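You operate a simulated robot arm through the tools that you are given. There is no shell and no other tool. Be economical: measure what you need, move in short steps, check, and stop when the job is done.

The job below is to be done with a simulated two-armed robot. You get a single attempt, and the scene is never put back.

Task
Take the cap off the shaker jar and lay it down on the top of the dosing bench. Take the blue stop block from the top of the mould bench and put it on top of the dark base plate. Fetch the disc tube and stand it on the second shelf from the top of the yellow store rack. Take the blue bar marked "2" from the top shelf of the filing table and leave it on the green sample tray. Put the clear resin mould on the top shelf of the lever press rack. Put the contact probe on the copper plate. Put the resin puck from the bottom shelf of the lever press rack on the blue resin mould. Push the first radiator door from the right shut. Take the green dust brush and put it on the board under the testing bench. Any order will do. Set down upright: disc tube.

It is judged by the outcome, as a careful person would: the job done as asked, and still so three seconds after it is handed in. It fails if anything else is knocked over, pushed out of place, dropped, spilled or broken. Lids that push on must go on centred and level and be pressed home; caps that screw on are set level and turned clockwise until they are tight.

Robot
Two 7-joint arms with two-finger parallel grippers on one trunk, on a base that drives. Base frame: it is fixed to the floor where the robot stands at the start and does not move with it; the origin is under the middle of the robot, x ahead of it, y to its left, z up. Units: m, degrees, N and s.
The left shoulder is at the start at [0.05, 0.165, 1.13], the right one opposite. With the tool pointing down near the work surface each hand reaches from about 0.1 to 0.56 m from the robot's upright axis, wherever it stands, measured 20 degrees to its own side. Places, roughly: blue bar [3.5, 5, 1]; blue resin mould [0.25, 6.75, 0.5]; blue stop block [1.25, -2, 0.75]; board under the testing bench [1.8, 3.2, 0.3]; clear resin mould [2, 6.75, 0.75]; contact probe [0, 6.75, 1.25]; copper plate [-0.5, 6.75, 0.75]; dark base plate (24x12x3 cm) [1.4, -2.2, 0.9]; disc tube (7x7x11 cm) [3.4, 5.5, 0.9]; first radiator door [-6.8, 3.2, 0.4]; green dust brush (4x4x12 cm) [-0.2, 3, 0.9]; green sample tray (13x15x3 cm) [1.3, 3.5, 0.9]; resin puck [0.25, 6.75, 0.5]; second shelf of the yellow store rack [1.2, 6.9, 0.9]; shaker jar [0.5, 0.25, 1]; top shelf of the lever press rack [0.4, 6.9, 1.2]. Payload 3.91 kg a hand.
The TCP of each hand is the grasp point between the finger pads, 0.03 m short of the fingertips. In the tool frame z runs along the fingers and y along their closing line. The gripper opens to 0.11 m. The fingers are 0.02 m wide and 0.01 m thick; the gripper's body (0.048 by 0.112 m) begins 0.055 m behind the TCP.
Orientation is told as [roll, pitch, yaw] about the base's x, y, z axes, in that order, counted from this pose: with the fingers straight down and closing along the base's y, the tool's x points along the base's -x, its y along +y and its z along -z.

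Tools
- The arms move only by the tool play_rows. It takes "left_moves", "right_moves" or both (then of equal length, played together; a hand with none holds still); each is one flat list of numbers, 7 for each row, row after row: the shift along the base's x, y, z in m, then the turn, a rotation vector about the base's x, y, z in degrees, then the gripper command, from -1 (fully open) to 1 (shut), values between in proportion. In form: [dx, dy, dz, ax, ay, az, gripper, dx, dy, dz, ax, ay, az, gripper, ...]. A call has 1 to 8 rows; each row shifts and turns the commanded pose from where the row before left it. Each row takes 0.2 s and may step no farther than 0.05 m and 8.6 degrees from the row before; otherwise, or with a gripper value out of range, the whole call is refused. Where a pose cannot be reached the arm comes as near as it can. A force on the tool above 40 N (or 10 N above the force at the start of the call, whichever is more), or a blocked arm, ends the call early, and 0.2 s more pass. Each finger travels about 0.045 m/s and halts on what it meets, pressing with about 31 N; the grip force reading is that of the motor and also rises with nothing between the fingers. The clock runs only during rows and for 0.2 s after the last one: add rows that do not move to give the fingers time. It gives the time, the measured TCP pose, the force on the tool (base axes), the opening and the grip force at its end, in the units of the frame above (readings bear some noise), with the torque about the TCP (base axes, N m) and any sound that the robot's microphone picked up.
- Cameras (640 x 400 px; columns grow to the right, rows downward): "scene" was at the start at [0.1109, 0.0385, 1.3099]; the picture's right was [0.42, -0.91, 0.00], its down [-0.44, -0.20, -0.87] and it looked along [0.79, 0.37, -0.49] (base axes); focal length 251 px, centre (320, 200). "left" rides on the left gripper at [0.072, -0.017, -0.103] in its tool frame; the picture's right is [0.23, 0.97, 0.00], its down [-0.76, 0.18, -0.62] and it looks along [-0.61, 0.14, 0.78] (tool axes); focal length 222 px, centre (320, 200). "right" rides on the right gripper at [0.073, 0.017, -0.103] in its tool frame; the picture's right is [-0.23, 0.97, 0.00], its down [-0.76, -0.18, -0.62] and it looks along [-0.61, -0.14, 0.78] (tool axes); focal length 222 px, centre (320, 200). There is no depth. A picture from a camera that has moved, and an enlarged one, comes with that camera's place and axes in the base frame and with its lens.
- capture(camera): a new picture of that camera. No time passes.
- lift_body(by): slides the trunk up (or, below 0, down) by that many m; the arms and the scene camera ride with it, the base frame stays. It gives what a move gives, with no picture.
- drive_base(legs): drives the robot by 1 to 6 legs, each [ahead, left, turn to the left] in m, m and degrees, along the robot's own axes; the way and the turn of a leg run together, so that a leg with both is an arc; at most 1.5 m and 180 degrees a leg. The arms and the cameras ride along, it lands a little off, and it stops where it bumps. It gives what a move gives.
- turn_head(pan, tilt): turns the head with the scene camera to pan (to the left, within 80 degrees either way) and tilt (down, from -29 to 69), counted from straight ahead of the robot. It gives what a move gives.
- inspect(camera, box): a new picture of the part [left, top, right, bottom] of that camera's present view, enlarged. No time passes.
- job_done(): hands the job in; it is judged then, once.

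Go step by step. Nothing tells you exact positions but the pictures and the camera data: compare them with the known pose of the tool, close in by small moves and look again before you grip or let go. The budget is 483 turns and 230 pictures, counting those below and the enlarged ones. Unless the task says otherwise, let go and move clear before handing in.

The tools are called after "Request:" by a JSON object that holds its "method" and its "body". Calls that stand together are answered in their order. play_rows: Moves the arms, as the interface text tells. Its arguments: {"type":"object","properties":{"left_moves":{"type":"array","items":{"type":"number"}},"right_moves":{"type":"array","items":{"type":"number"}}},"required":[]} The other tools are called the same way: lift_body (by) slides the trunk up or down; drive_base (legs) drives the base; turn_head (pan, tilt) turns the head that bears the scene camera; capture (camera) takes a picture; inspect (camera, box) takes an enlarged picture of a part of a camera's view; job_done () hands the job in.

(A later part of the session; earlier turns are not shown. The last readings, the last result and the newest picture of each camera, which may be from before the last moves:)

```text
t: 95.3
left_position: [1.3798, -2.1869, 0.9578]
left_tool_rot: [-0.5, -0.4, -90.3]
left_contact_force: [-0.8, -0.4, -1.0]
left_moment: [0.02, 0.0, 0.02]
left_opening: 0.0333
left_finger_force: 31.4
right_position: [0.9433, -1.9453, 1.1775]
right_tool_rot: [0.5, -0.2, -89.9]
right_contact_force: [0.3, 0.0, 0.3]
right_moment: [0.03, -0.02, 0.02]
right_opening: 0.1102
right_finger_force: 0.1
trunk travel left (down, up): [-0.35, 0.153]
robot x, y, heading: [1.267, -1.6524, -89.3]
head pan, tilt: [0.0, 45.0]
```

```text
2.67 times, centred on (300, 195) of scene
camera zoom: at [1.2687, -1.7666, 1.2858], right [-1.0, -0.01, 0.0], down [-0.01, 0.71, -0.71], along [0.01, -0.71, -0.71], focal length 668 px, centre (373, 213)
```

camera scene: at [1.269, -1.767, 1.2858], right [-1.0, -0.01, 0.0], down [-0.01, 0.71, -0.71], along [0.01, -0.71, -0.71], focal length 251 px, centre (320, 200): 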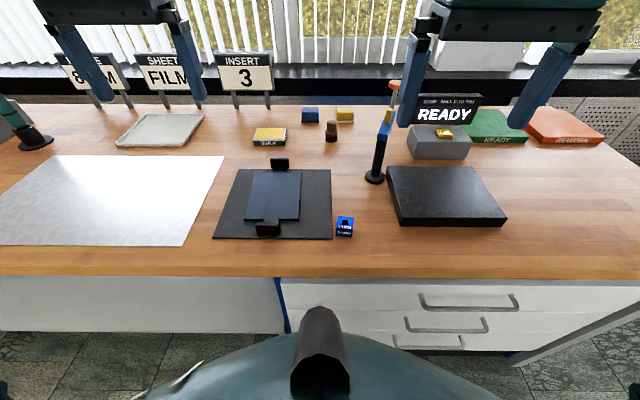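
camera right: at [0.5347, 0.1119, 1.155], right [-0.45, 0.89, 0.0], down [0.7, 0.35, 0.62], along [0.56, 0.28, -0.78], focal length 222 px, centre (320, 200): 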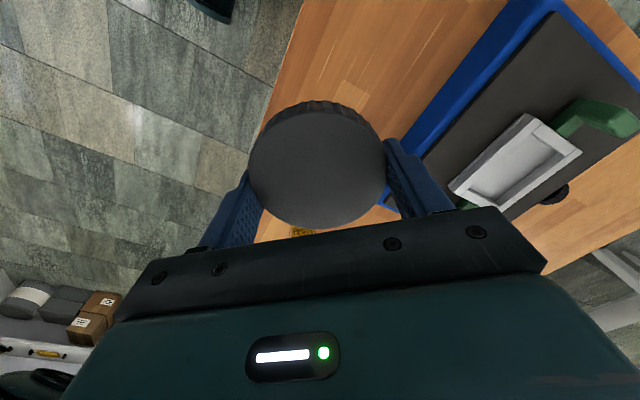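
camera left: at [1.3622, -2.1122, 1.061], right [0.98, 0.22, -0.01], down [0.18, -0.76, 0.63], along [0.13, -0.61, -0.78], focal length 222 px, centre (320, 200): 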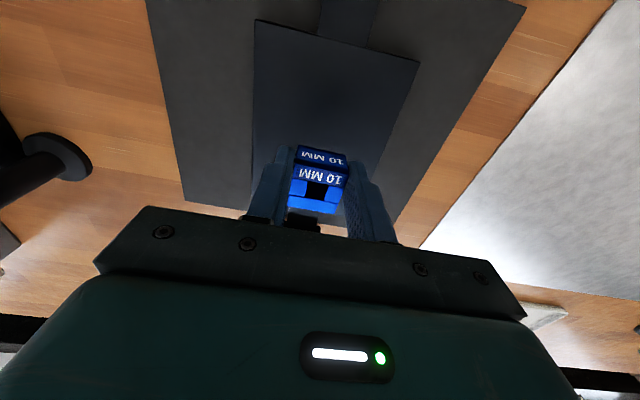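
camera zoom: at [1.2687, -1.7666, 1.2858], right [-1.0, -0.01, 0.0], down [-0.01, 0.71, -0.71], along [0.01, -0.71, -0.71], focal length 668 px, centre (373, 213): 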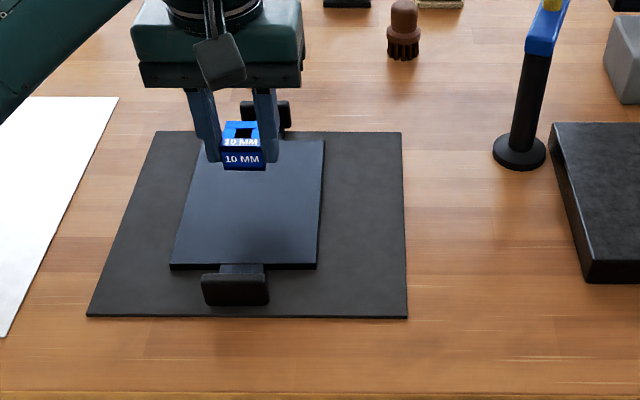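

Request:
{"method": "play_rows", "body": {"left_moves": [0, 0, -0.015, 0, 0, 0, 1, 0, 0, -0.013, 0, 0, 0, 1, 0, 0, -0.005, 0, 0, 0, 1]}}

Request:
{"method": "play_rows", "body": {"left_moves": [0, 0, -0.003, 0, 0, 0, 1, 0, 0, -0.002, 0, 0, 0, 1]}}

Request:
{"method": "play_rows", "body": {"left_moves": [0, 0, -0.003, 0, 0, 0, 1]}}

```text
t: 96.1
left_position: [1.3801, -2.1863, 0.9258]
left_tool_rot: [-0.5, -0.4, -90.3]
left_contact_force: [0.8, -0.5, -0.3]
left_moment: [-0.01, 0.03, 0.02]
left_opening: 0.0333
left_finger_force: 31.1
right_position: [0.9423, -1.9455, 1.1787]
right_tool_rot: [0.5, -0.3, -89.8]
right_contact_force: [-0.3, 0.2, -0.2]
right_moment: [0.04, 0.02, 0.02]
right_opening: 0.1102
right_finger_force: 0.0
trunk travel left (down, up): [-0.35, 0.153]
robot x, y, heading: [1.267, -1.6565, -89.5]
head pan, tilt: [0.0, 45.0]
```

```text
t: 96.7
left_position: [1.3788, -2.1849, 0.9186]
left_tool_rot: [-0.5, -0.4, -90.3]
left_contact_force: [0.0, -0.4, -0.6]
left_moment: [0.03, 0.02, 0.0]
left_opening: 0.0334
left_finger_force: 30.7
right_position: [0.9413, -1.9448, 1.1783]
right_tool_rot: [0.5, -0.3, -89.9]
right_contact_force: [-0.7, -0.2, 0.3]
right_moment: [-0.01, 0.03, -0.03]
right_opening: 0.1098
right_finger_force: 0.1
trunk travel left (down, up): [-0.35, 0.153]
robot x, y, heading: [1.2709, -1.6553, -89.3]
head pan, tilt: [0.0, 45.0]
```

```text
t: 97.1
left_position: [1.3788, -2.1862, 0.916]
left_tool_rot: [-0.4, -0.5, -90.4]
left_contact_force: [-0.6, -0.4, -1.2]
left_moment: [0.0, -0.01, 0.01]
left_opening: 0.0333
left_finger_force: 31.4
right_position: [0.9414, -1.9439, 1.1797]
right_tool_rot: [0.5, -0.3, -89.9]
right_contact_force: [-0.1, 0.9, -0.3]
right_moment: [0.01, -0.03, 0.0]
right_opening: 0.1101
right_finger_force: 0.0
trunk travel left (down, up): [-0.35, 0.153]
robot x, y, heading: [1.2697, -1.6594, -89.5]
head pan, tilt: [0.0, 45.0]
```

Request:
{"method": "play_rows", "body": {"left_moves": [0, 0, -0.003, 0, 0, 0, 1]}}

Request:
{"method": "play_rows", "body": {"left_moves": [0, 0, -0.003, 0, 0, 0, 1]}}

Request:
{"method": "inspect", "body": {"camera": "scene", "box": [220, 140, 340, 215]}}

```text
t: 97.5
left_position: [1.379, -2.1844, 0.9128]
left_tool_rot: [-0.3, -0.4, -90.4]
left_contact_force: [-0.3, -0.4, -0.6]
left_moment: [0.05, 0.04, 0.01]
left_opening: 0.0335
left_finger_force: 31.2
right_position: [0.942, -1.9446, 1.1797]
right_tool_rot: [0.5, -0.2, -89.9]
right_contact_force: [-0.1, 0.9, 0.1]
right_moment: [0.0, 0.01, 0.02]
right_opening: 0.11
right_finger_force: 0.1
trunk travel left (down, up): [-0.35, 0.153]
robot x, y, heading: [1.2702, -1.6579, -89.2]
head pan, tilt: [0.0, 45.0]
```

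```text
t: 97.9
left_position: [1.3788, -2.1852, 0.9108]
left_tool_rot: [-0.4, -0.4, -90.4]
left_contact_force: [-0.8, -0.1, -0.2]
left_moment: [0.02, -0.04, -0.01]
left_opening: 0.0332
left_finger_force: 30.9
right_position: [0.9424, -1.9457, 1.1784]
right_tool_rot: [0.5, -0.4, -89.9]
right_contact_force: [0.5, 0.0, 0.6]
right_moment: [0.0, -0.02, 0.04]
right_opening: 0.1102
right_finger_force: 0.1
trunk travel left (down, up): [-0.35, 0.153]
robot x, y, heading: [1.2692, -1.655, -89.5]
head pan, tilt: [0.0, 45.0]
```

```text
5.33 times, centred on (280, 178) of scene
camera zoom: at [1.2688, -1.7665, 1.2858], right [-1.0, -0.01, 0.0], down [-0.01, 0.71, -0.71], along [0.01, -0.71, -0.71], focal length 1337 px, centre (533, 320)
```

zoom: 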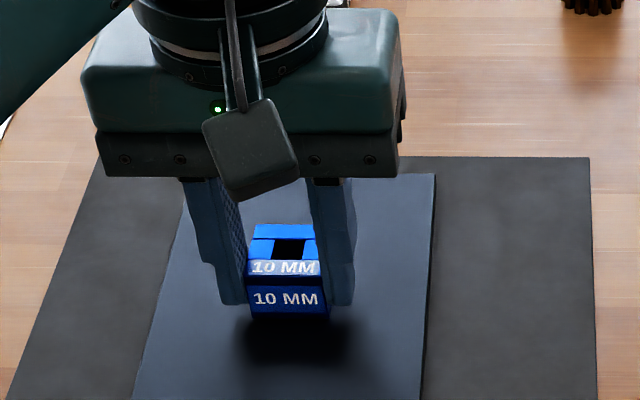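

Close to contact but not yet touching. I'll lower a bit further.

Request:
{"method": "play_rows", "body": {"left_moves": [0, 0, -0.003, 0, 0, 0, 1, 0, 0, -0.002, 0, 0, 0, 1]}}

Request:
{"method": "play_rows", "body": {"left_moves": [0, 0, -0.002, 0, 0, 0, 1]}}

Request:
{"method": "play_rows", "body": {"left_moves": [0, 0, -0.002, 0, 0, 0, 1]}}

```text
t: 98.5
left_position: [1.3794, -2.1853, 0.9086]
left_tool_rot: [-0.5, -0.8, -90.3]
left_contact_force: [3.0, 0.7, 20.0]
left_moment: [0.05, -0.29, -0.01]
left_opening: 0.0332
left_finger_force: 31.3
right_position: [0.9433, -1.9432, 1.1798]
right_tool_rot: [0.4, -0.4, -90.0]
right_contact_force: [0.2, 0.1, -0.1]
right_moment: [-0.01, 0.02, 0.0]
right_opening: 0.1102
right_finger_force: 0.1
trunk travel left (down, up): [-0.35, 0.153]
robot x, y, heading: [1.2708, -1.6555, -89.4]
head pan, tilt: [0.0, 45.0]
```

```text
t: 98.9
left_position: [1.3796, -2.1851, 0.9067]
left_tool_rot: [-0.5, -0.8, -90.4]
left_contact_force: [2.9, -1.4, 24.3]
left_moment: [-0.09, -0.24, 0.0]
left_opening: 0.0334
left_finger_force: 30.9
right_position: [0.9412, -1.9432, 1.179]
right_tool_rot: [0.6, -0.3, -89.9]
right_contact_force: [-0.8, -0.1, -0.4]
right_moment: [0.02, 0.02, 0.0]
right_opening: 0.1101
right_finger_force: 0.0
trunk travel left (down, up): [-0.35, 0.153]
robot x, y, heading: [1.2686, -1.6566, -89.5]
head pan, tilt: [0.0, 45.0]
```

```text
t: 99.3
left_position: [1.3789, -2.1856, 0.9038]
left_tool_rot: [-0.3, -0.7, -90.3]
left_contact_force: [2.5, 0.2, 24.2]
left_moment: [-0.06, -0.32, -0.01]
left_opening: 0.0334
left_finger_force: 31.1
right_position: [0.9421, -1.9448, 1.1798]
right_tool_rot: [0.4, -0.4, -89.9]
right_contact_force: [0.6, 0.4, 0.3]
right_moment: [-0.01, 0.0, 0.01]
right_opening: 0.1099
right_finger_force: 0.1
trunk travel left (down, up): [-0.35, 0.153]
robot x, y, heading: [1.2678, -1.66, -89.6]
head pan, tilt: [0.0, 45.0]
```

Contact made. Now I'll release and rise.

Request:
{"method": "play_rows", "body": {"left_moves": [0, 0, 0.001, 0, 0, 0, -1, 0, 0, 0, 0, 0, 0, -1, 0, 0, 0, 0, 0, 0, -1, 0, 0, 0.04, 0, 0, 0, -1, 0, 0, 0.05, 0, 0, 0, -1, 0, 0, 0.05, 0, 0, 0, -1, 0, 0, 0.05, 0, 0, 0, -1, 0, 0, 0.05, 0, 0, 0, -1]}}

Request:
{"method": "inspect", "body": {"camera": "scene", "box": [180, 120, 420, 270]}}

```text
t: 101.1
left_position: [1.3781, -2.186, 1.1429]
left_tool_rot: [-0.4, -0.5, -90.3]
left_contact_force: [-0.1, -0.1, 0.2]
left_moment: [0.01, 0.01, 0.02]
left_opening: 0.1101
left_finger_force: 0.1
right_position: [0.9415, -1.9446, 1.1789]
right_tool_rot: [0.5, -0.4, -89.9]
right_contact_force: [0.0, 0.1, -0.8]
right_moment: [0.01, -0.02, -0.03]
right_opening: 0.1102
right_finger_force: 0.0
trunk travel left (down, up): [-0.35, 0.153]
robot x, y, heading: [1.2671, -1.6561, -89.4]
head pan, tilt: [0.0, 45.0]
```

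```text
2.67 times, centred on (300, 195) of scene
camera zoom: at [1.2684, -1.7658, 1.2858], right [-1.0, -0.01, 0.0], down [-0.01, 0.71, -0.71], along [0.01, -0.71, -0.71], focal length 668 px, centre (373, 213)
```

zoom: 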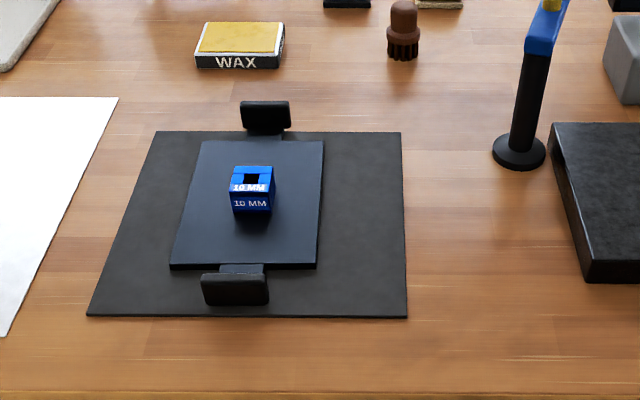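

The stop block rests on the base plate. I'll fold the left hand, back off and head north along the west side of the dosing bench.

Request:
{"method": "play_rows", "body": {"left_moves": [0.02, 0.04, 0.01, 0, 0, 0, -1, 0.02, 0.04, 0.01, 0, 0, 0, -1, 0.02, 0.04, 0.01, 0, 0, 0, -1, 0.02, 0.04, 0.01, 0, 0, 0, -1, 0.02, 0.04, 0, 0, 0, 0, -1]}}

Request:
{"method": "drive_base", "body": {"legs": [[-0.5, 0, 0], [0, 0, 179.5], [0, 1.45, 0], [0.6, 0, 0]]}}

Request:
{"method": "turn_head", "body": {"pan": 0, "tilt": 12}}

Request:
{"method": "capture", "body": {"camera": "scene"}}

```text
t: 102.3
left_position: [1.4805, -1.9841, 1.1818]
left_tool_rot: [-0.4, -0.3, -90.2]
left_contact_force: [-0.7, -0.1, -0.3]
left_moment: [0.01, 0.0, -0.01]
left_opening: 0.11
left_finger_force: 0.0
right_position: [0.943, -1.9446, 1.1791]
right_tool_rot: [0.4, -0.4, -90.0]
right_contact_force: [0.3, -0.1, 0.7]
right_moment: [0.04, 0.02, 0.0]
right_opening: 0.1101
right_finger_force: 0.2
trunk travel left (down, up): [-0.35, 0.153]
robot x, y, heading: [1.2646, -1.6541, -89.3]
head pan, tilt: [0.0, 45.0]
```

```text
t: 128.1
left_position: [-0.4056, -0.2435, 1.1815]
left_tool_rot: [-0.4, -0.3, 89.5]
left_contact_force: [0.5, 0.6, 0.3]
left_moment: [-0.04, -0.01, 0.02]
left_opening: 0.11
left_finger_force: 0.1
right_position: [0.1313, -0.2856, 1.178]
right_tool_rot: [0.6, -0.3, 89.9]
right_contact_force: [0.9, 0.5, -0.4]
right_moment: [-0.02, -0.01, -0.01]
right_opening: 0.1098
right_finger_force: 0.1
trunk travel left (down, up): [-0.35, 0.153]
robot x, y, heading: [-0.1946, -0.5748, 90.5]
head pan, tilt: [0.0, 45.0]
```

```text
t: 129.1
left_position: [-0.4044, -0.2445, 1.1824]
left_tool_rot: [-0.4, -0.4, 89.5]
left_contact_force: [-0.2, 0.5, -0.7]
left_moment: [0.04, -0.02, -0.04]
left_opening: 0.1101
left_finger_force: 0.1
right_position: [0.1324, -0.2868, 1.1786]
right_tool_rot: [0.5, -0.2, 89.9]
right_contact_force: [0.7, 0.3, -0.3]
right_moment: [0.01, -0.01, -0.01]
right_opening: 0.11
right_finger_force: 0.2
trunk travel left (down, up): [-0.35, 0.153]
robot x, y, heading: [-0.1956, -0.5732, 90.3]
head pan, tilt: [0.0, 12.0]
```

```text
172 pictures are left
camera scene: at [-0.197, -0.4512, 1.3375], right [1.0, 0.01, 0.0], down [0.0, -0.21, -0.98], along [-0.01, 0.98, -0.21], focal length 251 px, centre (320, 200)
```

scene: 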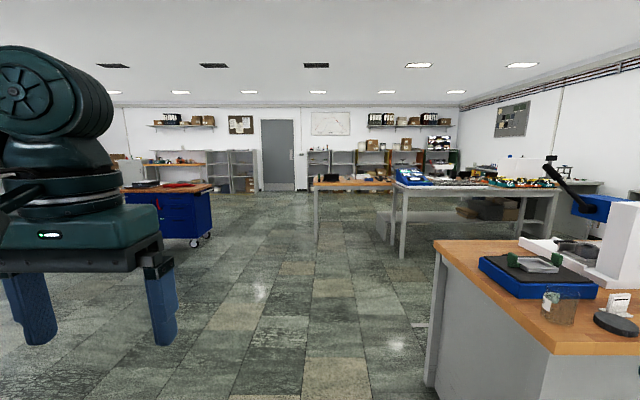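

The way north is clear; the brush table is ahead. I'll drive there.

Request:
{"method": "drive_base", "body": {"legs": [[0.6, 0.15, 0], [1.5, 0, 0]]}}

Request:
{"method": "turn_head", "body": {"pan": -10, "tilt": 25}}

Request:
{"method": "capture", "body": {"camera": "scene"}}

```text
t: 139.7
left_position: [-0.5695, 1.8688, 1.1812]
left_tool_rot: [-0.4, -0.5, 89.4]
left_contact_force: [0.0, 0.3, 0.1]
left_moment: [0.01, -0.03, 0.0]
left_opening: 0.1102
left_finger_force: 0.1
right_position: [-0.0332, 1.8246, 1.1784]
right_tool_rot: [0.5, -0.3, 89.8]
right_contact_force: [0.0, -0.2, 0.2]
right_moment: [-0.01, 0.0, -0.06]
right_opening: 0.1099
right_finger_force: 0.0
trunk travel left (down, up): [-0.35, 0.153]
robot x, y, heading: [-0.3627, 1.5388, 90.2]
head pan, tilt: [0.0, 12.0]
```

```text
t: 140.4
left_position: [-0.5695, 1.8682, 1.1824]
left_tool_rot: [-0.4, -0.4, 89.3]
left_contact_force: [-0.5, -0.3, -0.2]
left_moment: [0.02, 0.06, 0.01]
left_opening: 0.1099
left_finger_force: 0.1
right_position: [-0.0328, 1.8245, 1.1792]
right_tool_rot: [0.5, -0.2, 89.7]
right_contact_force: [1.2, -0.5, 0.1]
right_moment: [0.0, 0.0, 0.01]
right_opening: 0.1102
right_finger_force: 0.1
trunk travel left (down, up): [-0.35, 0.153]
robot x, y, heading: [-0.359, 1.5356, 89.9]
head pan, tilt: [-10.0, 25.0]
```

```text
171 pictures are left
camera scene: at [-0.3462, 1.6582, 1.3165], right [0.99, -0.17, 0.0], down [-0.07, -0.42, -0.91], along [0.16, 0.89, -0.42], focal length 251 px, centre (320, 200)
```

scene: 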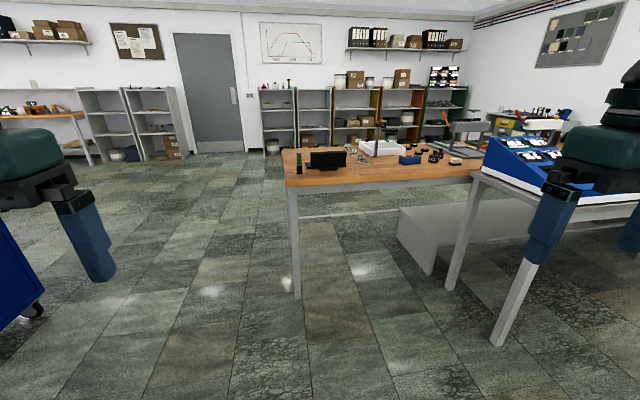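

Request:
{"method": "inspect", "body": {"camera": "scene", "box": [270, 120, 590, 320]}}

Request:
{"method": "inspect", "body": {"camera": "scene", "box": [240, 60, 490, 216]}}

```text
2.00 times, centred on (430, 220) of scene
camera zoom: at [-0.3462, 1.6582, 1.3165], right [0.99, -0.17, 0.0], down [-0.07, -0.42, -0.91], along [0.16, 0.89, -0.42], focal length 501 px, centre (100, 160)
```

zoom: 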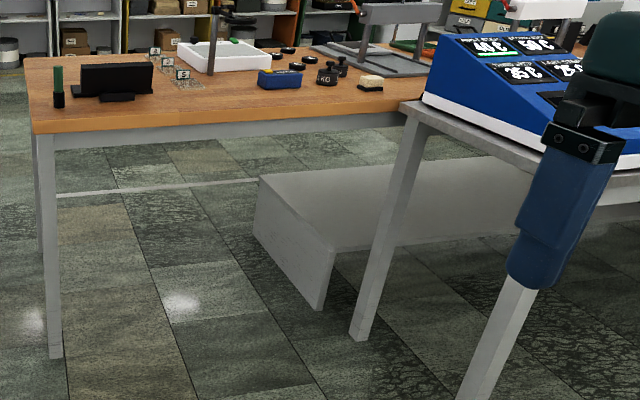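

```text
2.56 times, centred on (365, 138) of scene
camera zoom: at [-0.3462, 1.6582, 1.3165], right [0.99, -0.17, 0.0], down [-0.07, -0.42, -0.91], along [0.16, 0.89, -0.42], focal length 642 px, centre (205, 359)
```

zoom: 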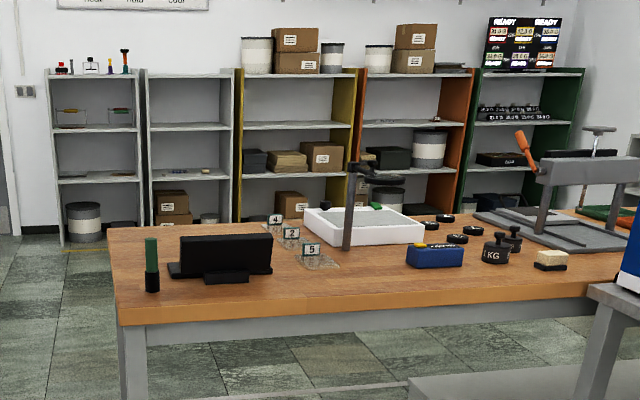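

The green brush stands upright at about (-0.22, 3.02) on the testing bench, and the low board is under that bench on its right part. I'll drive in to take the brush with the left hand.

Request:
{"method": "drive_base", "body": {"legs": [[0.8, -0.28, 0]]}}

Request:
{"method": "turn_head", "body": {"pan": -35, "tilt": 40}}

Request:
{"method": "capture", "body": {"camera": "scene"}}

Request:
{"method": "turn_head", "body": {"pan": 5, "tilt": 40}}

Request:
{"method": "capture", "body": {"camera": "scene"}}

```text
t: 144.9
left_position: [-0.2891, 2.6742, 1.1824]
left_tool_rot: [-0.4, -0.4, 89.4]
left_contact_force: [0.1, -0.3, 0.0]
left_moment: [-0.02, 0.0, 0.03]
left_opening: 0.1101
left_finger_force: 0.1
right_position: [0.2472, 2.6308, 1.1785]
right_tool_rot: [0.4, -0.4, 89.9]
right_contact_force: [0.1, 0.4, 0.1]
right_moment: [-0.02, 0.0, -0.01]
right_opening: 0.11
right_finger_force: 0.1
trunk travel left (down, up): [-0.35, 0.153]
robot x, y, heading: [-0.0831, 2.3481, 90.3]
head pan, tilt: [-10.0, 25.0]
```

```text
t: 145.8
left_position: [-0.2892, 2.674, 1.1824]
left_tool_rot: [-0.4, -0.3, 89.4]
left_contact_force: [-0.2, 0.1, 0.2]
left_moment: [-0.01, 0.01, -0.03]
left_opening: 0.1102
left_finger_force: 0.1
right_position: [0.2481, 2.6303, 1.1792]
right_tool_rot: [0.5, -0.2, 89.8]
right_contact_force: [0.6, -0.1, -0.2]
right_moment: [-0.02, 0.02, 0.02]
right_opening: 0.1099
right_finger_force: 0.2
trunk travel left (down, up): [-0.35, 0.153]
robot x, y, heading: [-0.0803, 2.3462, 90.5]
head pan, tilt: [-35.0, 40.0]
```

```text
168 pictures are left
camera scene: at [-0.0331, 2.4428, 1.2931], right [0.82, -0.57, 0.0], down [-0.37, -0.53, -0.77], along [0.44, 0.63, -0.64], focal length 251 px, centre (320, 200)
```

scene: 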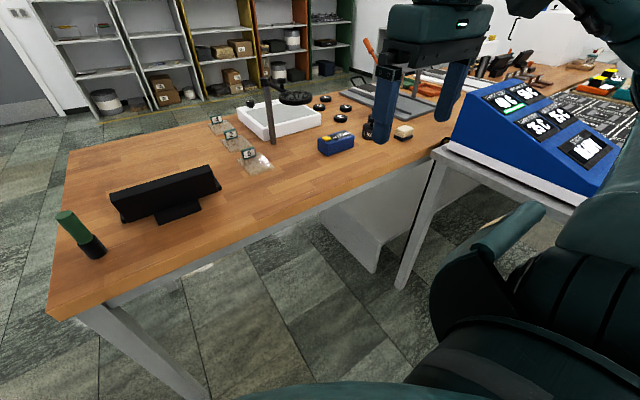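

```text
t: 146.9
left_position: [-0.2893, 2.6733, 1.182]
left_tool_rot: [-0.4, -0.4, 89.4]
left_contact_force: [-0.5, 0.4, 0.9]
left_moment: [0.01, -0.04, -0.01]
left_opening: 0.11
left_finger_force: 0.1
right_position: [0.2471, 2.6311, 1.1784]
right_tool_rot: [0.5, -0.3, 89.8]
right_contact_force: [0.0, -0.2, -1.2]
right_moment: [-0.03, -0.03, 0.0]
right_opening: 0.1098
right_finger_force: 0.0
trunk travel left (down, up): [-0.35, 0.153]
robot x, y, heading: [-0.0774, 2.3408, 90.3]
head pan, tilt: [5.0, 40.0]
```

```text
167 pictures are left
camera scene: at [-0.0892, 2.4576, 1.2931], right [1.0, 0.09, 0.0], down [0.06, -0.64, -0.77], along [-0.07, 0.76, -0.64], focal length 251 px, centre (320, 200)
```

scene: 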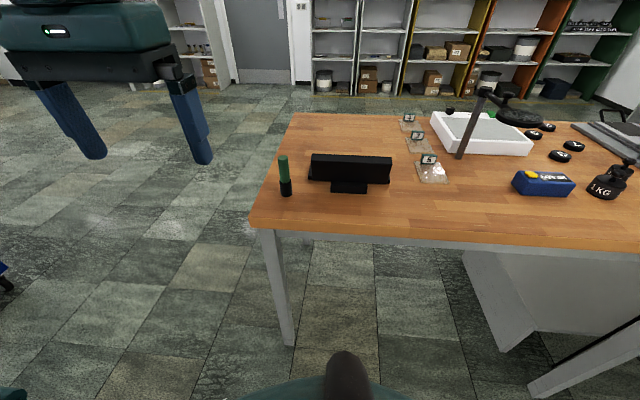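

The brush is at (-0.232, 2.99), with a black stand close on its right. I'll approach with a 45° tilted left hand, opened partway.

Request:
{"method": "drive_base", "body": {"legs": [[0.12, 0, 0]]}}

Request:
{"method": "play_rows", "body": {"left_moves": [0.009, 0, -0.01, 7.5, 0, 0, -0.27, 0.009, 0, -0.02, 7.5, 0, 0, -0.27, 0.009, 0.015, -0.02, 7.5, 0, 0, -0.27, 0.009, 0.015, -0.03, 7.5, 0, 0, -0.27, 0.009, 0.015, -0.03, 7.5, 0, 0, -0.27, 0.009, 0.015, -0.03, 7.5, 0, 0, -0.27]}}

Request:
{"method": "capture", "body": {"camera": "scene"}}

Request:
{"method": "capture", "body": {"camera": "left"}}

```text
t: 148.1
left_position: [-0.2898, 2.793, 1.1826]
left_tool_rot: [-0.4, -0.4, 89.5]
left_contact_force: [0.2, -0.2, 0.2]
left_moment: [-0.02, 0.02, 0.03]
left_opening: 0.1099
left_finger_force: 0.1
right_position: [0.2475, 2.751, 1.1786]
right_tool_rot: [0.6, -0.3, 89.9]
right_contact_force: [0.1, -0.3, 0.1]
right_moment: [0.0, 0.01, -0.01]
right_opening: 0.1101
right_finger_force: 0.2
trunk travel left (down, up): [-0.35, 0.153]
robot x, y, heading: [-0.0811, 2.4609, 90.5]
head pan, tilt: [5.0, 40.0]
```

```text
t: 149.5
left_position: [-0.235, 2.8583, 1.0426]
left_tool_rot: [0.0, -45.3, 89.3]
left_contact_force: [-0.1, -0.7, 0.7]
left_moment: [-0.04, 0.03, -0.01]
left_opening: 0.0698
left_finger_force: 0.1
left hand out of reach, approached as far as the arm can: row 6
right_position: [0.2454, 2.7504, 1.1784]
right_tool_rot: [0.5, -0.2, 89.9]
right_contact_force: [-0.4, -0.5, 0.3]
right_moment: [-0.01, -0.03, 0.0]
right_opening: 0.1101
right_finger_force: 0.0
trunk travel left (down, up): [-0.35, 0.153]
robot x, y, heading: [-0.0813, 2.4619, 90.2]
head pan, tilt: [5.0, 40.0]
```

```text
166 pictures are left
camera scene: at [-0.0901, 2.5776, 1.2931], right [1.0, 0.09, 0.0], down [0.06, -0.64, -0.77], along [-0.07, 0.76, -0.64], focal length 251 px, centre (320, 200)
```

scene: 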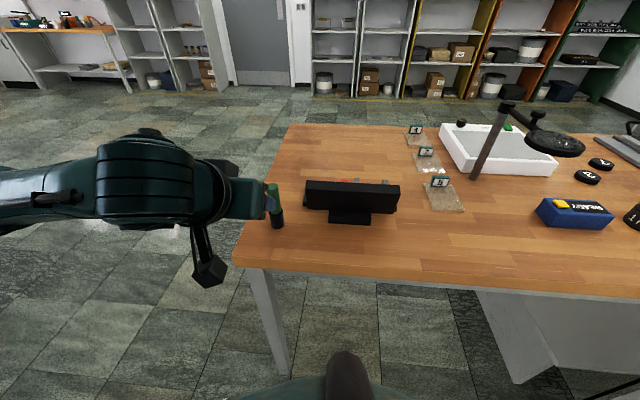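

```text
165 pictures are left
camera left: at [-0.2217, 2.7337, 1.0635], right [-0.98, -0.15, -0.16], down [-0.18, 0.09, 0.98], along [-0.13, 0.98, -0.12], focal length 222 px, centre (320, 200)
```

left: 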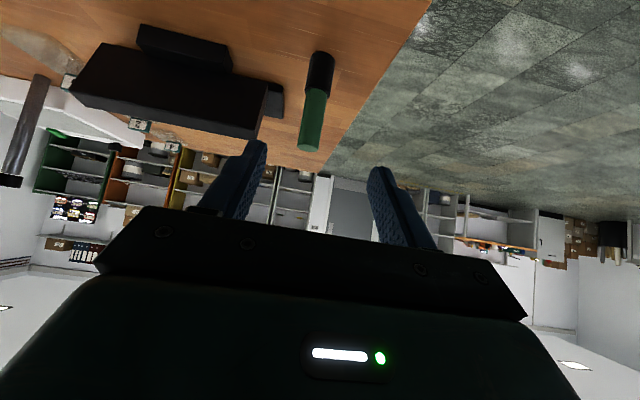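

Request:
{"method": "play_rows", "body": {"left_moves": [0.001, 0.032, -0.03, 0, 0, 0, -0.27, 0.001, 0.032, -0.03, 0, 0, 0, -0.27, 0.001, 0.032, -0.03, 0, 0, 0, -0.27]}}

Request:
{"method": "capture", "body": {"camera": "left"}}

Request:
{"method": "inspect", "body": {"camera": "scene", "box": [180, 140, 420, 290]}}

```text
t: 150.3
left_position: [-0.231, 2.9542, 0.9527]
left_tool_rot: [0.0, -45.5, 89.4]
left_contact_force: [0.7, -0.1, -0.8]
left_moment: [0.02, 0.0, 0.03]
left_opening: 0.07
left_finger_force: 0.0
right_position: [0.2456, 2.7516, 1.1781]
right_tool_rot: [0.5, -0.2, 89.8]
right_contact_force: [-0.8, -0.6, -0.1]
right_moment: [0.02, -0.02, 0.01]
right_opening: 0.11
right_finger_force: 0.0
trunk travel left (down, up): [-0.35, 0.153]
robot x, y, heading: [-0.0774, 2.4643, 90.3]
head pan, tilt: [5.0, 40.0]
```

```text
164 pictures are left
camera left: at [-0.218, 2.8303, 0.9738], right [-0.98, -0.15, -0.16], down [-0.18, 0.09, 0.98], along [-0.13, 0.98, -0.12], focal length 222 px, centre (320, 200)
```

left: 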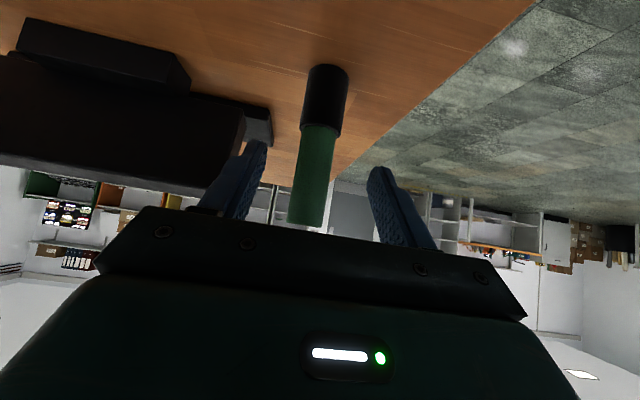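

```text
2.67 times, centred on (300, 215) of scene
camera zoom: at [-0.0901, 2.5776, 1.2931], right [1.0, 0.09, 0.0], down [0.06, -0.64, -0.77], along [-0.07, 0.76, -0.64], focal length 668 px, centre (373, 160)
```

zoom: 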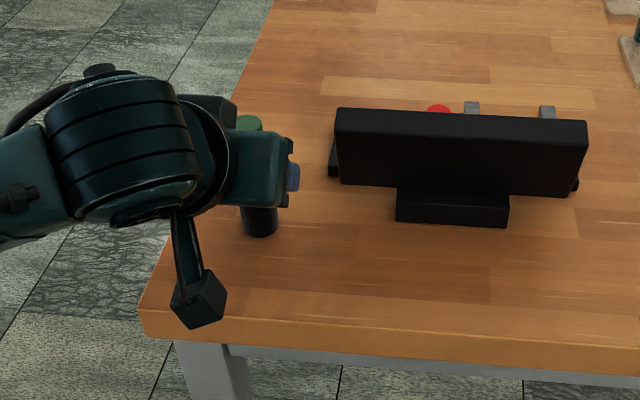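

Request:
{"method": "play_rows", "body": {"left_moves": [0.002, 0.018, -0.014, 0, 0, 0, -0.2, 0.0, 0.016, -0.013, 0, 0, 0, -0.2, 0, 0, 0, 0, 0, 0, 1, 0, 0, 0, 0, 0, 0, 1, 0, 0, 0, 0, 0, 0, 1, 0, 0, 0.0, 0, 0, 0, 1]}}

Request:
{"method": "capture", "body": {"camera": "left"}}

```text
t: 151.7
left_position: [-0.2297, 2.9861, 0.9271]
left_tool_rot: [0.1, -45.4, 89.3]
left_contact_force: [0.1, 0.5, 1.5]
left_moment: [0.08, 0.04, 0.0]
left_opening: 0.0274
left_finger_force: 31.0
right_position: [0.2465, 2.7492, 1.1781]
right_tool_rot: [0.5, -0.2, 89.9]
right_contact_force: [0.1, 0.8, -0.3]
right_moment: [0.0, 0.01, 0.01]
right_opening: 0.11
right_finger_force: 0.1
trunk travel left (down, up): [-0.35, 0.153]
robot x, y, heading: [-0.0806, 2.461, 90.3]
head pan, tilt: [5.0, 40.0]
```

```text
162 pictures are left
camera left: at [-0.2166, 2.8634, 0.9478], right [-0.98, -0.15, -0.16], down [-0.18, 0.09, 0.98], along [-0.13, 0.98, -0.11], focal length 222 px, centre (320, 200)
```

left: 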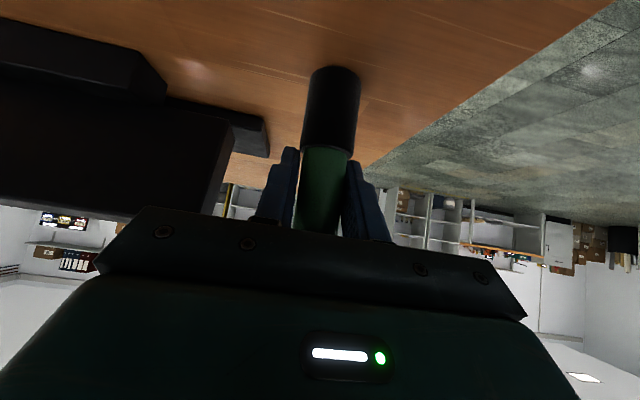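

The brush handle is gripped. I'll lift it and back off, then study the board.

Request:
{"method": "play_rows", "body": {"left_moves": [0, 0, 0.03, 0, 0, 0, 1, 0, -0.01, 0.04, 0, 0, 0, 1, 0, -0.03, 0.04, 0, 0, 0, 1, 0, -0.03, 0.03, 0, 0, 0, 1]}}

Request:
{"method": "drive_base", "body": {"legs": [[-0.35, 0, 0], [0, -0.45, 0]]}}

Request:
{"method": "turn_head", "body": {"pan": -10, "tilt": 50}}

Request:
{"method": "capture", "body": {"camera": "scene"}}

```text
t: 152.7
left_position: [-0.2323, 2.9162, 1.0656]
left_tool_rot: [0.0, -45.4, 89.2]
left_contact_force: [-1.1, 0.4, -0.6]
left_moment: [0.0, 0.0, 0.03]
left_opening: 0.0272
left_finger_force: 31.3
right_position: [0.2456, 2.7502, 1.1806]
right_tool_rot: [0.6, -0.4, 89.9]
right_contact_force: [-0.5, -0.3, -0.3]
right_moment: [0.02, -0.02, 0.0]
right_opening: 0.1098
right_finger_force: 0.0
trunk travel left (down, up): [-0.35, 0.153]
robot x, y, heading: [-0.0804, 2.461, 90.3]
head pan, tilt: [5.0, 40.0]
```

```text
t: 159.1
left_position: [0.2234, 2.5695, 1.0656]
left_tool_rot: [0.1, -45.4, 89.1]
left_contact_force: [0.4, -0.3, -0.2]
left_moment: [0.01, 0.03, 0.0]
left_opening: 0.0245
left_finger_force: 31.2
right_position: [0.6995, 2.4004, 1.1788]
right_tool_rot: [0.5, -0.4, 89.7]
right_contact_force: [0.3, -0.2, 0.0]
right_moment: [0.0, 0.0, 0.01]
right_opening: 0.1098
right_finger_force: 0.0
trunk travel left (down, up): [-0.35, 0.153]
robot x, y, heading: [0.3731, 2.1145, 90.2]
head pan, tilt: [5.0, 40.0]
```

```text
t: 159.9
left_position: [0.2235, 2.569, 1.0663]
left_tool_rot: [0.1, -45.5, 89.0]
left_contact_force: [0.9, 0.6, -0.5]
left_moment: [0.01, 0.01, -0.01]
left_opening: 0.0248
left_finger_force: 31.0
right_position: [0.6998, 2.4011, 1.1792]
right_tool_rot: [0.5, -0.3, 89.7]
right_contact_force: [0.7, -0.9, 0.6]
right_moment: [0.0, -0.02, 0.0]
right_opening: 0.11
right_finger_force: 0.0
trunk travel left (down, up): [-0.35, 0.153]
robot x, y, heading: [0.3695, 2.1132, 90.4]
head pan, tilt: [-10.0, 50.0]
```

```text
161 pictures are left
camera scene: at [0.3842, 2.2199, 1.279], right [0.99, -0.17, 0.0], down [-0.13, -0.75, -0.64], along [0.11, 0.63, -0.77], focal length 251 px, centre (320, 200)
```

scene: 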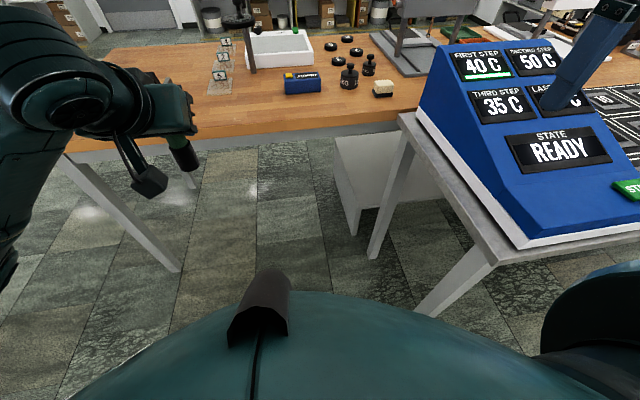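

Request:
{"method": "inspect", "body": {"camera": "scene", "box": [240, 90, 480, 240]}}

Request:
{"method": "capture", "body": {"camera": "left"}}

```text
2.67 times, centred on (360, 165) of scene
camera zoom: at [0.3842, 2.2199, 1.279], right [0.99, -0.17, 0.0], down [-0.13, -0.75, -0.64], along [0.11, 0.63, -0.77], focal length 668 px, centre (213, 293)
```

zoom: 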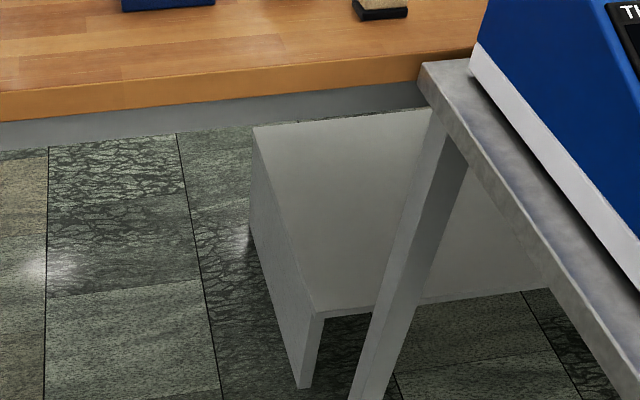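

```text
159 pictures are left
camera left: at [0.2372, 2.4456, 1.087], right [-0.98, -0.14, -0.16], down [-0.18, 0.09, 0.98], along [-0.13, 0.99, -0.12], focal length 222 px, centre (320, 200)
```

left: 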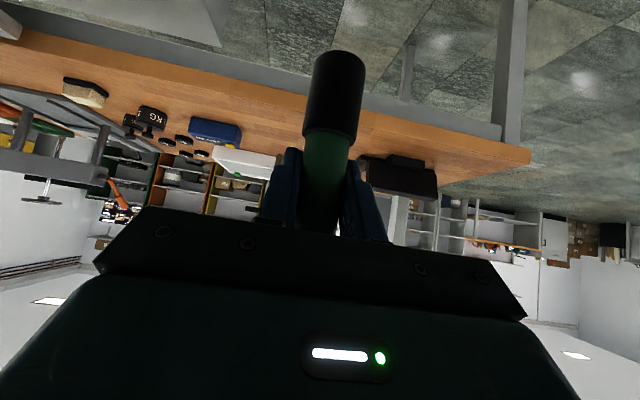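

The console table blocks the front access to the board, but its back side (y ≈ 3.5) is open. I'll carry the brush around the west end to the north side.

Request:
{"method": "drive_base", "body": {"legs": [[0, 1.28, 0], [1.5, 0, 0], [0.75, 0, 0], [0, -1.3, 0]]}}

Request:
{"method": "turn_head", "body": {"pan": 0, "tilt": 10}}

Request:
{"method": "capture", "body": {"camera": "scene"}}

```text
t: 193.1
left_position: [0.2238, 4.8212, 1.0649]
left_tool_rot: [0.2, -45.4, 89.4]
left_contact_force: [-0.3, 0.1, -0.9]
left_moment: [-0.01, 0.02, -0.01]
left_opening: 0.0247
left_finger_force: 30.8
right_position: [0.7013, 4.6548, 1.1791]
right_tool_rot: [0.5, -0.2, 90.0]
right_contact_force: [0.0, 0.2, -1.0]
right_moment: [0.02, 0.01, -0.02]
right_opening: 0.1099
right_finger_force: 0.0
trunk travel left (down, up): [-0.35, 0.153]
robot x, y, heading: [0.3689, 4.3684, 90.5]
head pan, tilt: [-10.0, 50.0]
```

```text
t: 194.2
left_position: [0.2243, 4.8211, 1.0664]
left_tool_rot: [0.1, -45.4, 89.4]
left_contact_force: [0.9, 1.1, -1.3]
left_moment: [0.01, -0.03, 0.02]
left_opening: 0.0246
left_finger_force: 31.7
right_position: [0.7007, 4.655, 1.1789]
right_tool_rot: [0.5, -0.3, 90.0]
right_contact_force: [0.8, -0.5, 1.1]
right_moment: [0.01, 0.01, -0.03]
right_opening: 0.11
right_finger_force: 0.1
trunk travel left (down, up): [-0.35, 0.153]
robot x, y, heading: [0.3755, 4.3685, 90.5]
head pan, tilt: [0.0, 10.0]
```

```text
158 pictures are left
camera scene: at [0.3725, 4.4898, 1.3407], right [1.0, 0.01, 0.0], down [0.0, -0.17, -0.98], along [-0.01, 0.98, -0.17], focal length 251 px, centre (320, 200)
```

scene: 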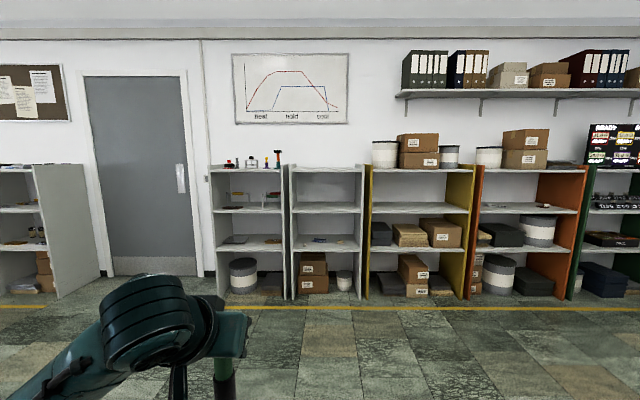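

The racks are visible on the north wall. Now I'll move east along the back of the testing bench and turn to face it.

Request:
{"method": "drive_base", "body": {"legs": [[0.1, -0.95, 0], [0, 0, 179.5]]}}

Request:
{"method": "turn_head", "body": {"pan": 0, "tilt": 35}}

Request:
{"method": "capture", "body": {"camera": "scene"}}

```text
t: 210.1
left_position: [1.4682, 4.0209, 1.0646]
left_tool_rot: [0.2, -45.4, -90.6]
left_contact_force: [-0.6, -0.4, 0.0]
left_moment: [0.01, -0.03, -0.01]
left_opening: 0.0249
left_finger_force: 30.8
right_position: [0.9898, 4.1869, 1.1797]
right_tool_rot: [0.6, -0.2, -89.9]
right_contact_force: [-0.3, -0.7, 0.3]
right_moment: [0.02, -0.01, 0.0]
right_opening: 0.1097
right_finger_force: 0.0
trunk travel left (down, up): [-0.35, 0.153]
robot x, y, heading: [1.3171, 4.4752, -89.2]
head pan, tilt: [0.0, 10.0]
```

```text
t: 211.0
left_position: [1.468, 4.021, 1.0656]
left_tool_rot: [0.1, -45.4, -90.5]
left_contact_force: [0.2, -0.4, -0.7]
left_moment: [0.04, 0.01, -0.01]
left_opening: 0.0245
left_finger_force: 30.7
right_position: [0.9899, 4.1858, 1.178]
right_tool_rot: [0.5, -0.2, -89.9]
right_contact_force: [0.1, 0.0, 0.1]
right_moment: [-0.04, -0.02, -0.03]
right_opening: 0.1099
right_finger_force: 0.1
trunk travel left (down, up): [-0.35, 0.153]
robot x, y, heading: [1.3161, 4.4744, -89.4]
head pan, tilt: [0.0, 35.0]
```

```text
157 pictures are left
camera scene: at [1.3167, 4.3586, 1.3007], right [-1.0, -0.01, 0.0], down [-0.01, 0.57, -0.82], along [0.01, -0.82, -0.57], focal length 251 px, centre (320, 200)
```

scene: 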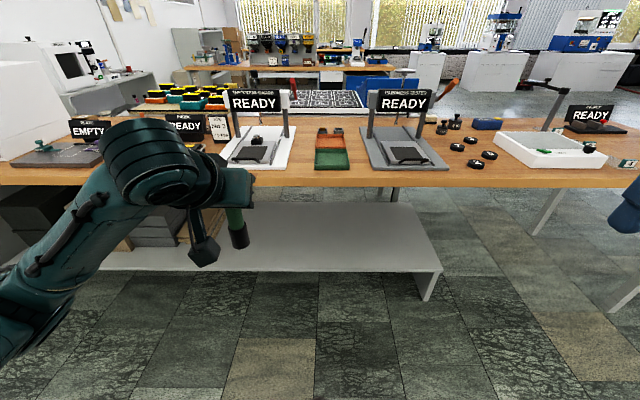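

The board's north edge is at about y = 3.53 and the bench edge at y = 3.65. I'll raise the right hand, come closer, lower the trunk and bring the brush down in front of the bench.

Request:
{"method": "play_rows", "body": {"right_moves": [0, 0.01, 0.03, 0, 0, 0, -1, 0, 0.01, 0.03, 0, 0, 0, -1, 0, 0.01, 0.03, 0, 0, 0, -1, 0, 0.01, 0.03, 0, 0, 0, -1, 0, 0.01, 0.03, 0, 0, 0, -1, 0, 0.01, 0.03, 0, 0, 0, -1, 0, 0.01, 0.03, 0, 0, 0, -1]}}

Request:
{"method": "drive_base", "body": {"legs": [[0.22, 0, 0]]}}

Request:
{"method": "lift_body", "body": {"by": -0.34}}

Request:
{"method": "play_rows", "body": {"left_moves": [0, 0, -0.04, 0, 0, 0, 1, 0, 0, -0.04, 0, 0, 0, 1, 0, 0, -0.04, 0, 0, 0, 1, 0, 0, -0.04, 0, 0, 0, 1, 0, 0, -0.04, 0, 0, 0, 1, 0, 0, -0.04, 0, 0, 0, 1, 0, 0, -0.04, 0, 0, 0, 1]}}

Request:
{"method": "capture", "body": {"camera": "scene"}}

Request:
{"method": "capture", "body": {"camera": "left"}}

```text
t: 212.6
left_position: [1.4681, 4.0217, 1.0668]
left_tool_rot: [0.1, -45.3, -90.5]
left_contact_force: [-0.1, -0.5, -0.1]
left_moment: [0.01, 0.01, -0.02]
left_opening: 0.0246
left_finger_force: 30.9
right_position: [1.075, 4.1837, 1.313]
right_tool_rot: [0.4, -0.4, -89.9]
right_contact_force: [1.1, 0.4, 0.0]
right_moment: [-0.01, -0.01, -0.01]
right_opening: 0.11
right_finger_force: 0.1
right hand out of reach, approached as far as the arm can: row 1, 2, 3, 4, 5, 6, 7
trunk travel left (down, up): [-0.35, 0.153]
robot x, y, heading: [1.3182, 4.4764, -89.6]
head pan, tilt: [0.0, 35.0]
```

```text
t: 214.3
left_position: [1.4685, 3.8009, 1.0658]
left_tool_rot: [0.1, -45.4, -90.7]
left_contact_force: [-0.6, -0.7, -1.6]
left_moment: [-0.01, 0.0, -0.01]
left_opening: 0.0246
left_finger_force: 30.3
right_position: [1.0748, 3.9642, 1.3118]
right_tool_rot: [0.6, -0.5, -90.0]
right_contact_force: [-0.1, 1.1, 0.9]
right_moment: [0.03, 0.03, -0.01]
right_opening: 0.1099
right_finger_force: 0.0
trunk travel left (down, up): [-0.35, 0.153]
robot x, y, heading: [1.3159, 4.2532, -89.5]
head pan, tilt: [0.0, 35.0]
```

```text
t: 217.7
left_position: [1.4693, 3.8004, 0.7264]
left_tool_rot: [0.0, -45.3, -90.8]
left_contact_force: [0.1, -0.5, -0.3]
left_moment: [-0.01, 0.0, 0.01]
left_opening: 0.0246
left_finger_force: 31.2
right_position: [1.0753, 3.9642, 0.9722]
right_tool_rot: [0.6, -0.4, -90.0]
right_contact_force: [0.1, 0.6, 0.6]
right_moment: [0.03, -0.01, -0.01]
right_opening: 0.1099
right_finger_force: 0.0
trunk travel left (down, up): [-0.01, 0.493]
robot x, y, heading: [1.3196, 4.26, -89.5]
head pan, tilt: [0.0, 35.0]
```

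```text
t: 219.2
left_position: [1.4698, 3.7991, 0.4466]
left_tool_rot: [0.1, -45.5, -90.7]
left_contact_force: [0.1, -0.4, -1.4]
left_moment: [0.03, -0.01, 0.0]
left_opening: 0.025
left_finger_force: 30.9
right_position: [1.0747, 3.9654, 0.9736]
right_tool_rot: [0.6, -0.4, -90.0]
right_contact_force: [-0.1, 0.5, 0.2]
right_moment: [0.02, 0.0, 0.03]
right_opening: 0.1098
right_finger_force: 0.1
trunk travel left (down, up): [-0.01, 0.493]
robot x, y, heading: [1.323, 4.2553, -89.7]
head pan, tilt: [0.0, 35.0]
```

```text
156 pictures are left
camera scene: at [1.3182, 4.1379, 0.9607], right [-1.0, -0.01, 0.0], down [0.0, 0.57, -0.82], along [0.01, -0.82, -0.57], focal length 251 px, centre (320, 200)
```

scene: 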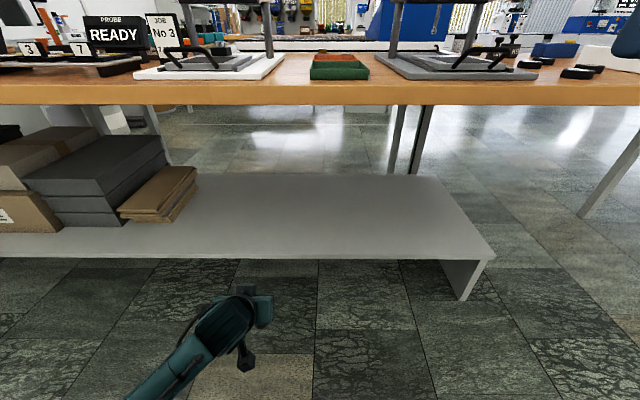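

```text
155 pictures are left
camera left: at [1.452, 3.9252, 0.4662], right [0.98, 0.15, -0.16], down [0.18, -0.09, 0.98], along [0.13, -0.98, -0.11], focal length 222 px, centre (320, 200)
```

left: 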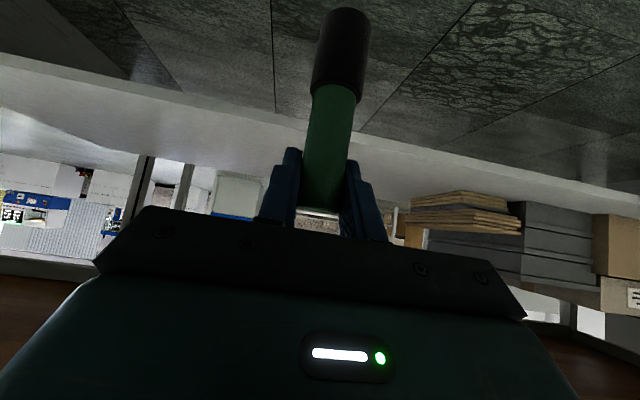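

The free board area around x = 1.45 is clear. The brush's lower end hangs about 10 cm below the grip, so I'll raise a little and drive in under the bench edge.

Request:
{"method": "play_rows", "body": {"left_moves": [0, 0, 0.03, 0, 0, 0, 1, -0.01, 0, 0.02, 0, 0, 0, 1]}}

Request:
{"method": "drive_base", "body": {"legs": [[0.25, 0, 0]]}}

Request:
{"method": "play_rows", "body": {"left_moves": [0, -0.03, 0, 0, 0, 0, 1, 0, -0.03, 0, 0, 0, 0, 1, 0, -0.03, 0, 0, 0, 0, 1, 0, -0.03, 0, 0, 0, 0, 1]}}

Request:
{"method": "capture", "body": {"camera": "scene"}}

Request:
{"method": "capture", "body": {"camera": "left"}}

```text
t: 219.8
left_position: [1.4589, 3.8009, 0.4956]
left_tool_rot: [0.1, -45.4, -90.6]
left_contact_force: [-0.4, -0.2, -1.0]
left_moment: [0.02, 0.03, 0.0]
left_opening: 0.0248
left_finger_force: 31.5
right_position: [1.0758, 3.9633, 0.9716]
right_tool_rot: [0.5, -0.5, -89.9]
right_contact_force: [0.1, -0.4, -0.2]
right_moment: [-0.03, -0.02, -0.01]
right_opening: 0.1098
right_finger_force: 0.1
trunk travel left (down, up): [-0.01, 0.493]
robot x, y, heading: [1.3183, 4.2529, -89.8]
head pan, tilt: [0.0, 35.0]
```

```text
t: 221.7
left_position: [1.4623, 3.5471, 0.4947]
left_tool_rot: [0.2, -45.4, -90.7]
left_contact_force: [1.2, 0.6, -0.6]
left_moment: [-0.02, -0.01, 0.0]
left_opening: 0.0246
left_finger_force: 30.9
right_position: [1.0776, 3.7114, 0.9726]
right_tool_rot: [0.5, -0.4, -90.1]
right_contact_force: [-0.8, -0.3, 0.5]
right_moment: [0.0, 0.0, -0.01]
right_opening: 0.11
right_finger_force: 0.1
trunk travel left (down, up): [-0.01, 0.493]
robot x, y, heading: [1.3229, 4.0017, -89.5]
head pan, tilt: [0.0, 35.0]
```

```text
t: 222.7
left_position: [1.4601, 3.427, 0.4945]
left_tool_rot: [0.2, -45.4, -90.6]
left_contact_force: [-0.2, 0.2, -0.6]
left_moment: [-0.01, 0.01, 0.0]
left_opening: 0.0248
left_finger_force: 31.2
right_position: [1.0762, 3.7111, 0.972]
right_tool_rot: [0.6, -0.4, -90.1]
right_contact_force: [0.4, -0.1, 0.6]
right_moment: [0.01, 0.0, -0.01]
right_opening: 0.1103
right_finger_force: 0.1
trunk travel left (down, up): [-0.01, 0.493]
robot x, y, heading: [1.3181, 4.0017, -89.7]
head pan, tilt: [0.0, 35.0]
```

```text
154 pictures are left
camera scene: at [1.3201, 3.8851, 0.9606], right [-1.0, -0.01, 0.0], down [0.0, 0.57, -0.82], along [0.01, -0.82, -0.57], focal length 251 px, centre (320, 200)
```

scene: 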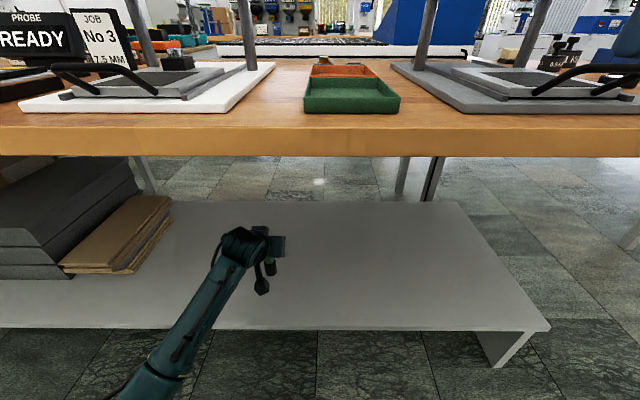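

```text
153 pictures are left
camera left: at [1.4431, 3.553, 0.5167], right [0.98, 0.15, -0.16], down [0.18, -0.09, 0.98], along [0.13, -0.98, -0.12], focal length 222 px, centre (320, 200)
```

left: 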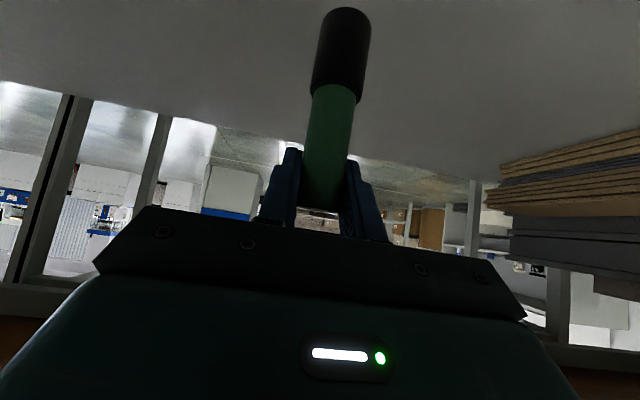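

Request:
{"method": "play_rows", "body": {"left_moves": [0, 0, -0.02, 0, 0, 0, 1, 0, 0, -0.02, 0, 0, 0, 1, 0, 0, -0.015, 0, 0, 0, 1, 0, 0, -0.008, 0, 0, 0, 1]}}

Request:
{"method": "play_rows", "body": {"left_moves": [0, 0, -0.004, 0, 0, 0, 1, 0, 0, -0.004, 0, 0, 0, 1, 0, 0, -0.004, 0, 0, 0, 1]}}

Request:
{"method": "capture", "body": {"camera": "left"}}

```text
t: 223.7
left_position: [1.4623, 3.4273, 0.4338]
left_tool_rot: [0.2, -45.5, -90.5]
left_contact_force: [0.3, 0.4, -0.9]
left_moment: [-0.03, -0.04, 0.01]
left_opening: 0.0248
left_finger_force: 31.0
right_position: [1.0776, 3.7114, 0.9729]
right_tool_rot: [0.6, -0.4, -90.0]
right_contact_force: [0.9, 0.2, -0.8]
right_moment: [0.04, 0.0, -0.02]
right_opening: 0.1099
right_finger_force: 0.0
trunk travel left (down, up): [-0.01, 0.493]
robot x, y, heading: [1.3172, 4.0015, -89.7]
head pan, tilt: [0.0, 35.0]
```

```text
t: 224.5
left_position: [1.4722, 3.4227, 0.4259]
left_tool_rot: [1.0, -46.1, -90.8]
left_contact_force: [-0.2, -0.4, -0.7]
left_moment: [0.04, 0.01, 0.0]
left_opening: 0.0249
left_finger_force: 31.1
right_position: [1.0779, 3.7129, 0.975]
right_tool_rot: [0.5, -0.5, -90.0]
right_contact_force: [-0.1, -0.7, 1.0]
right_moment: [0.02, 0.03, 0.02]
right_opening: 0.1102
right_finger_force: 0.1
trunk travel left (down, up): [-0.01, 0.493]
robot x, y, heading: [1.3212, 4.0019, -89.4]
head pan, tilt: [0.0, 35.0]
```

```text
152 pictures are left
camera left: at [1.4522, 3.5485, 0.4455], right [0.98, 0.16, -0.15], down [0.16, -0.08, 0.98], along [0.14, -0.98, -0.1], focal length 222 px, centre (320, 200)
```

left: 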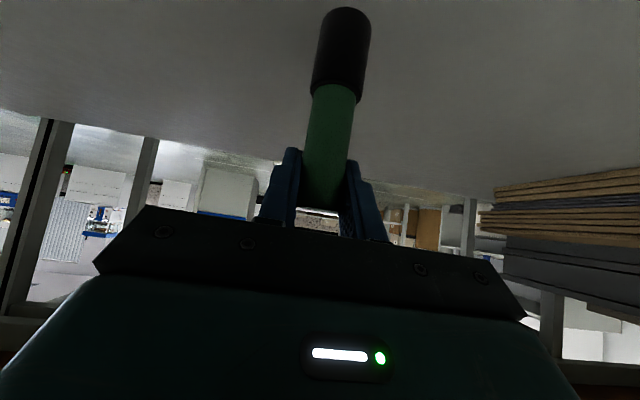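

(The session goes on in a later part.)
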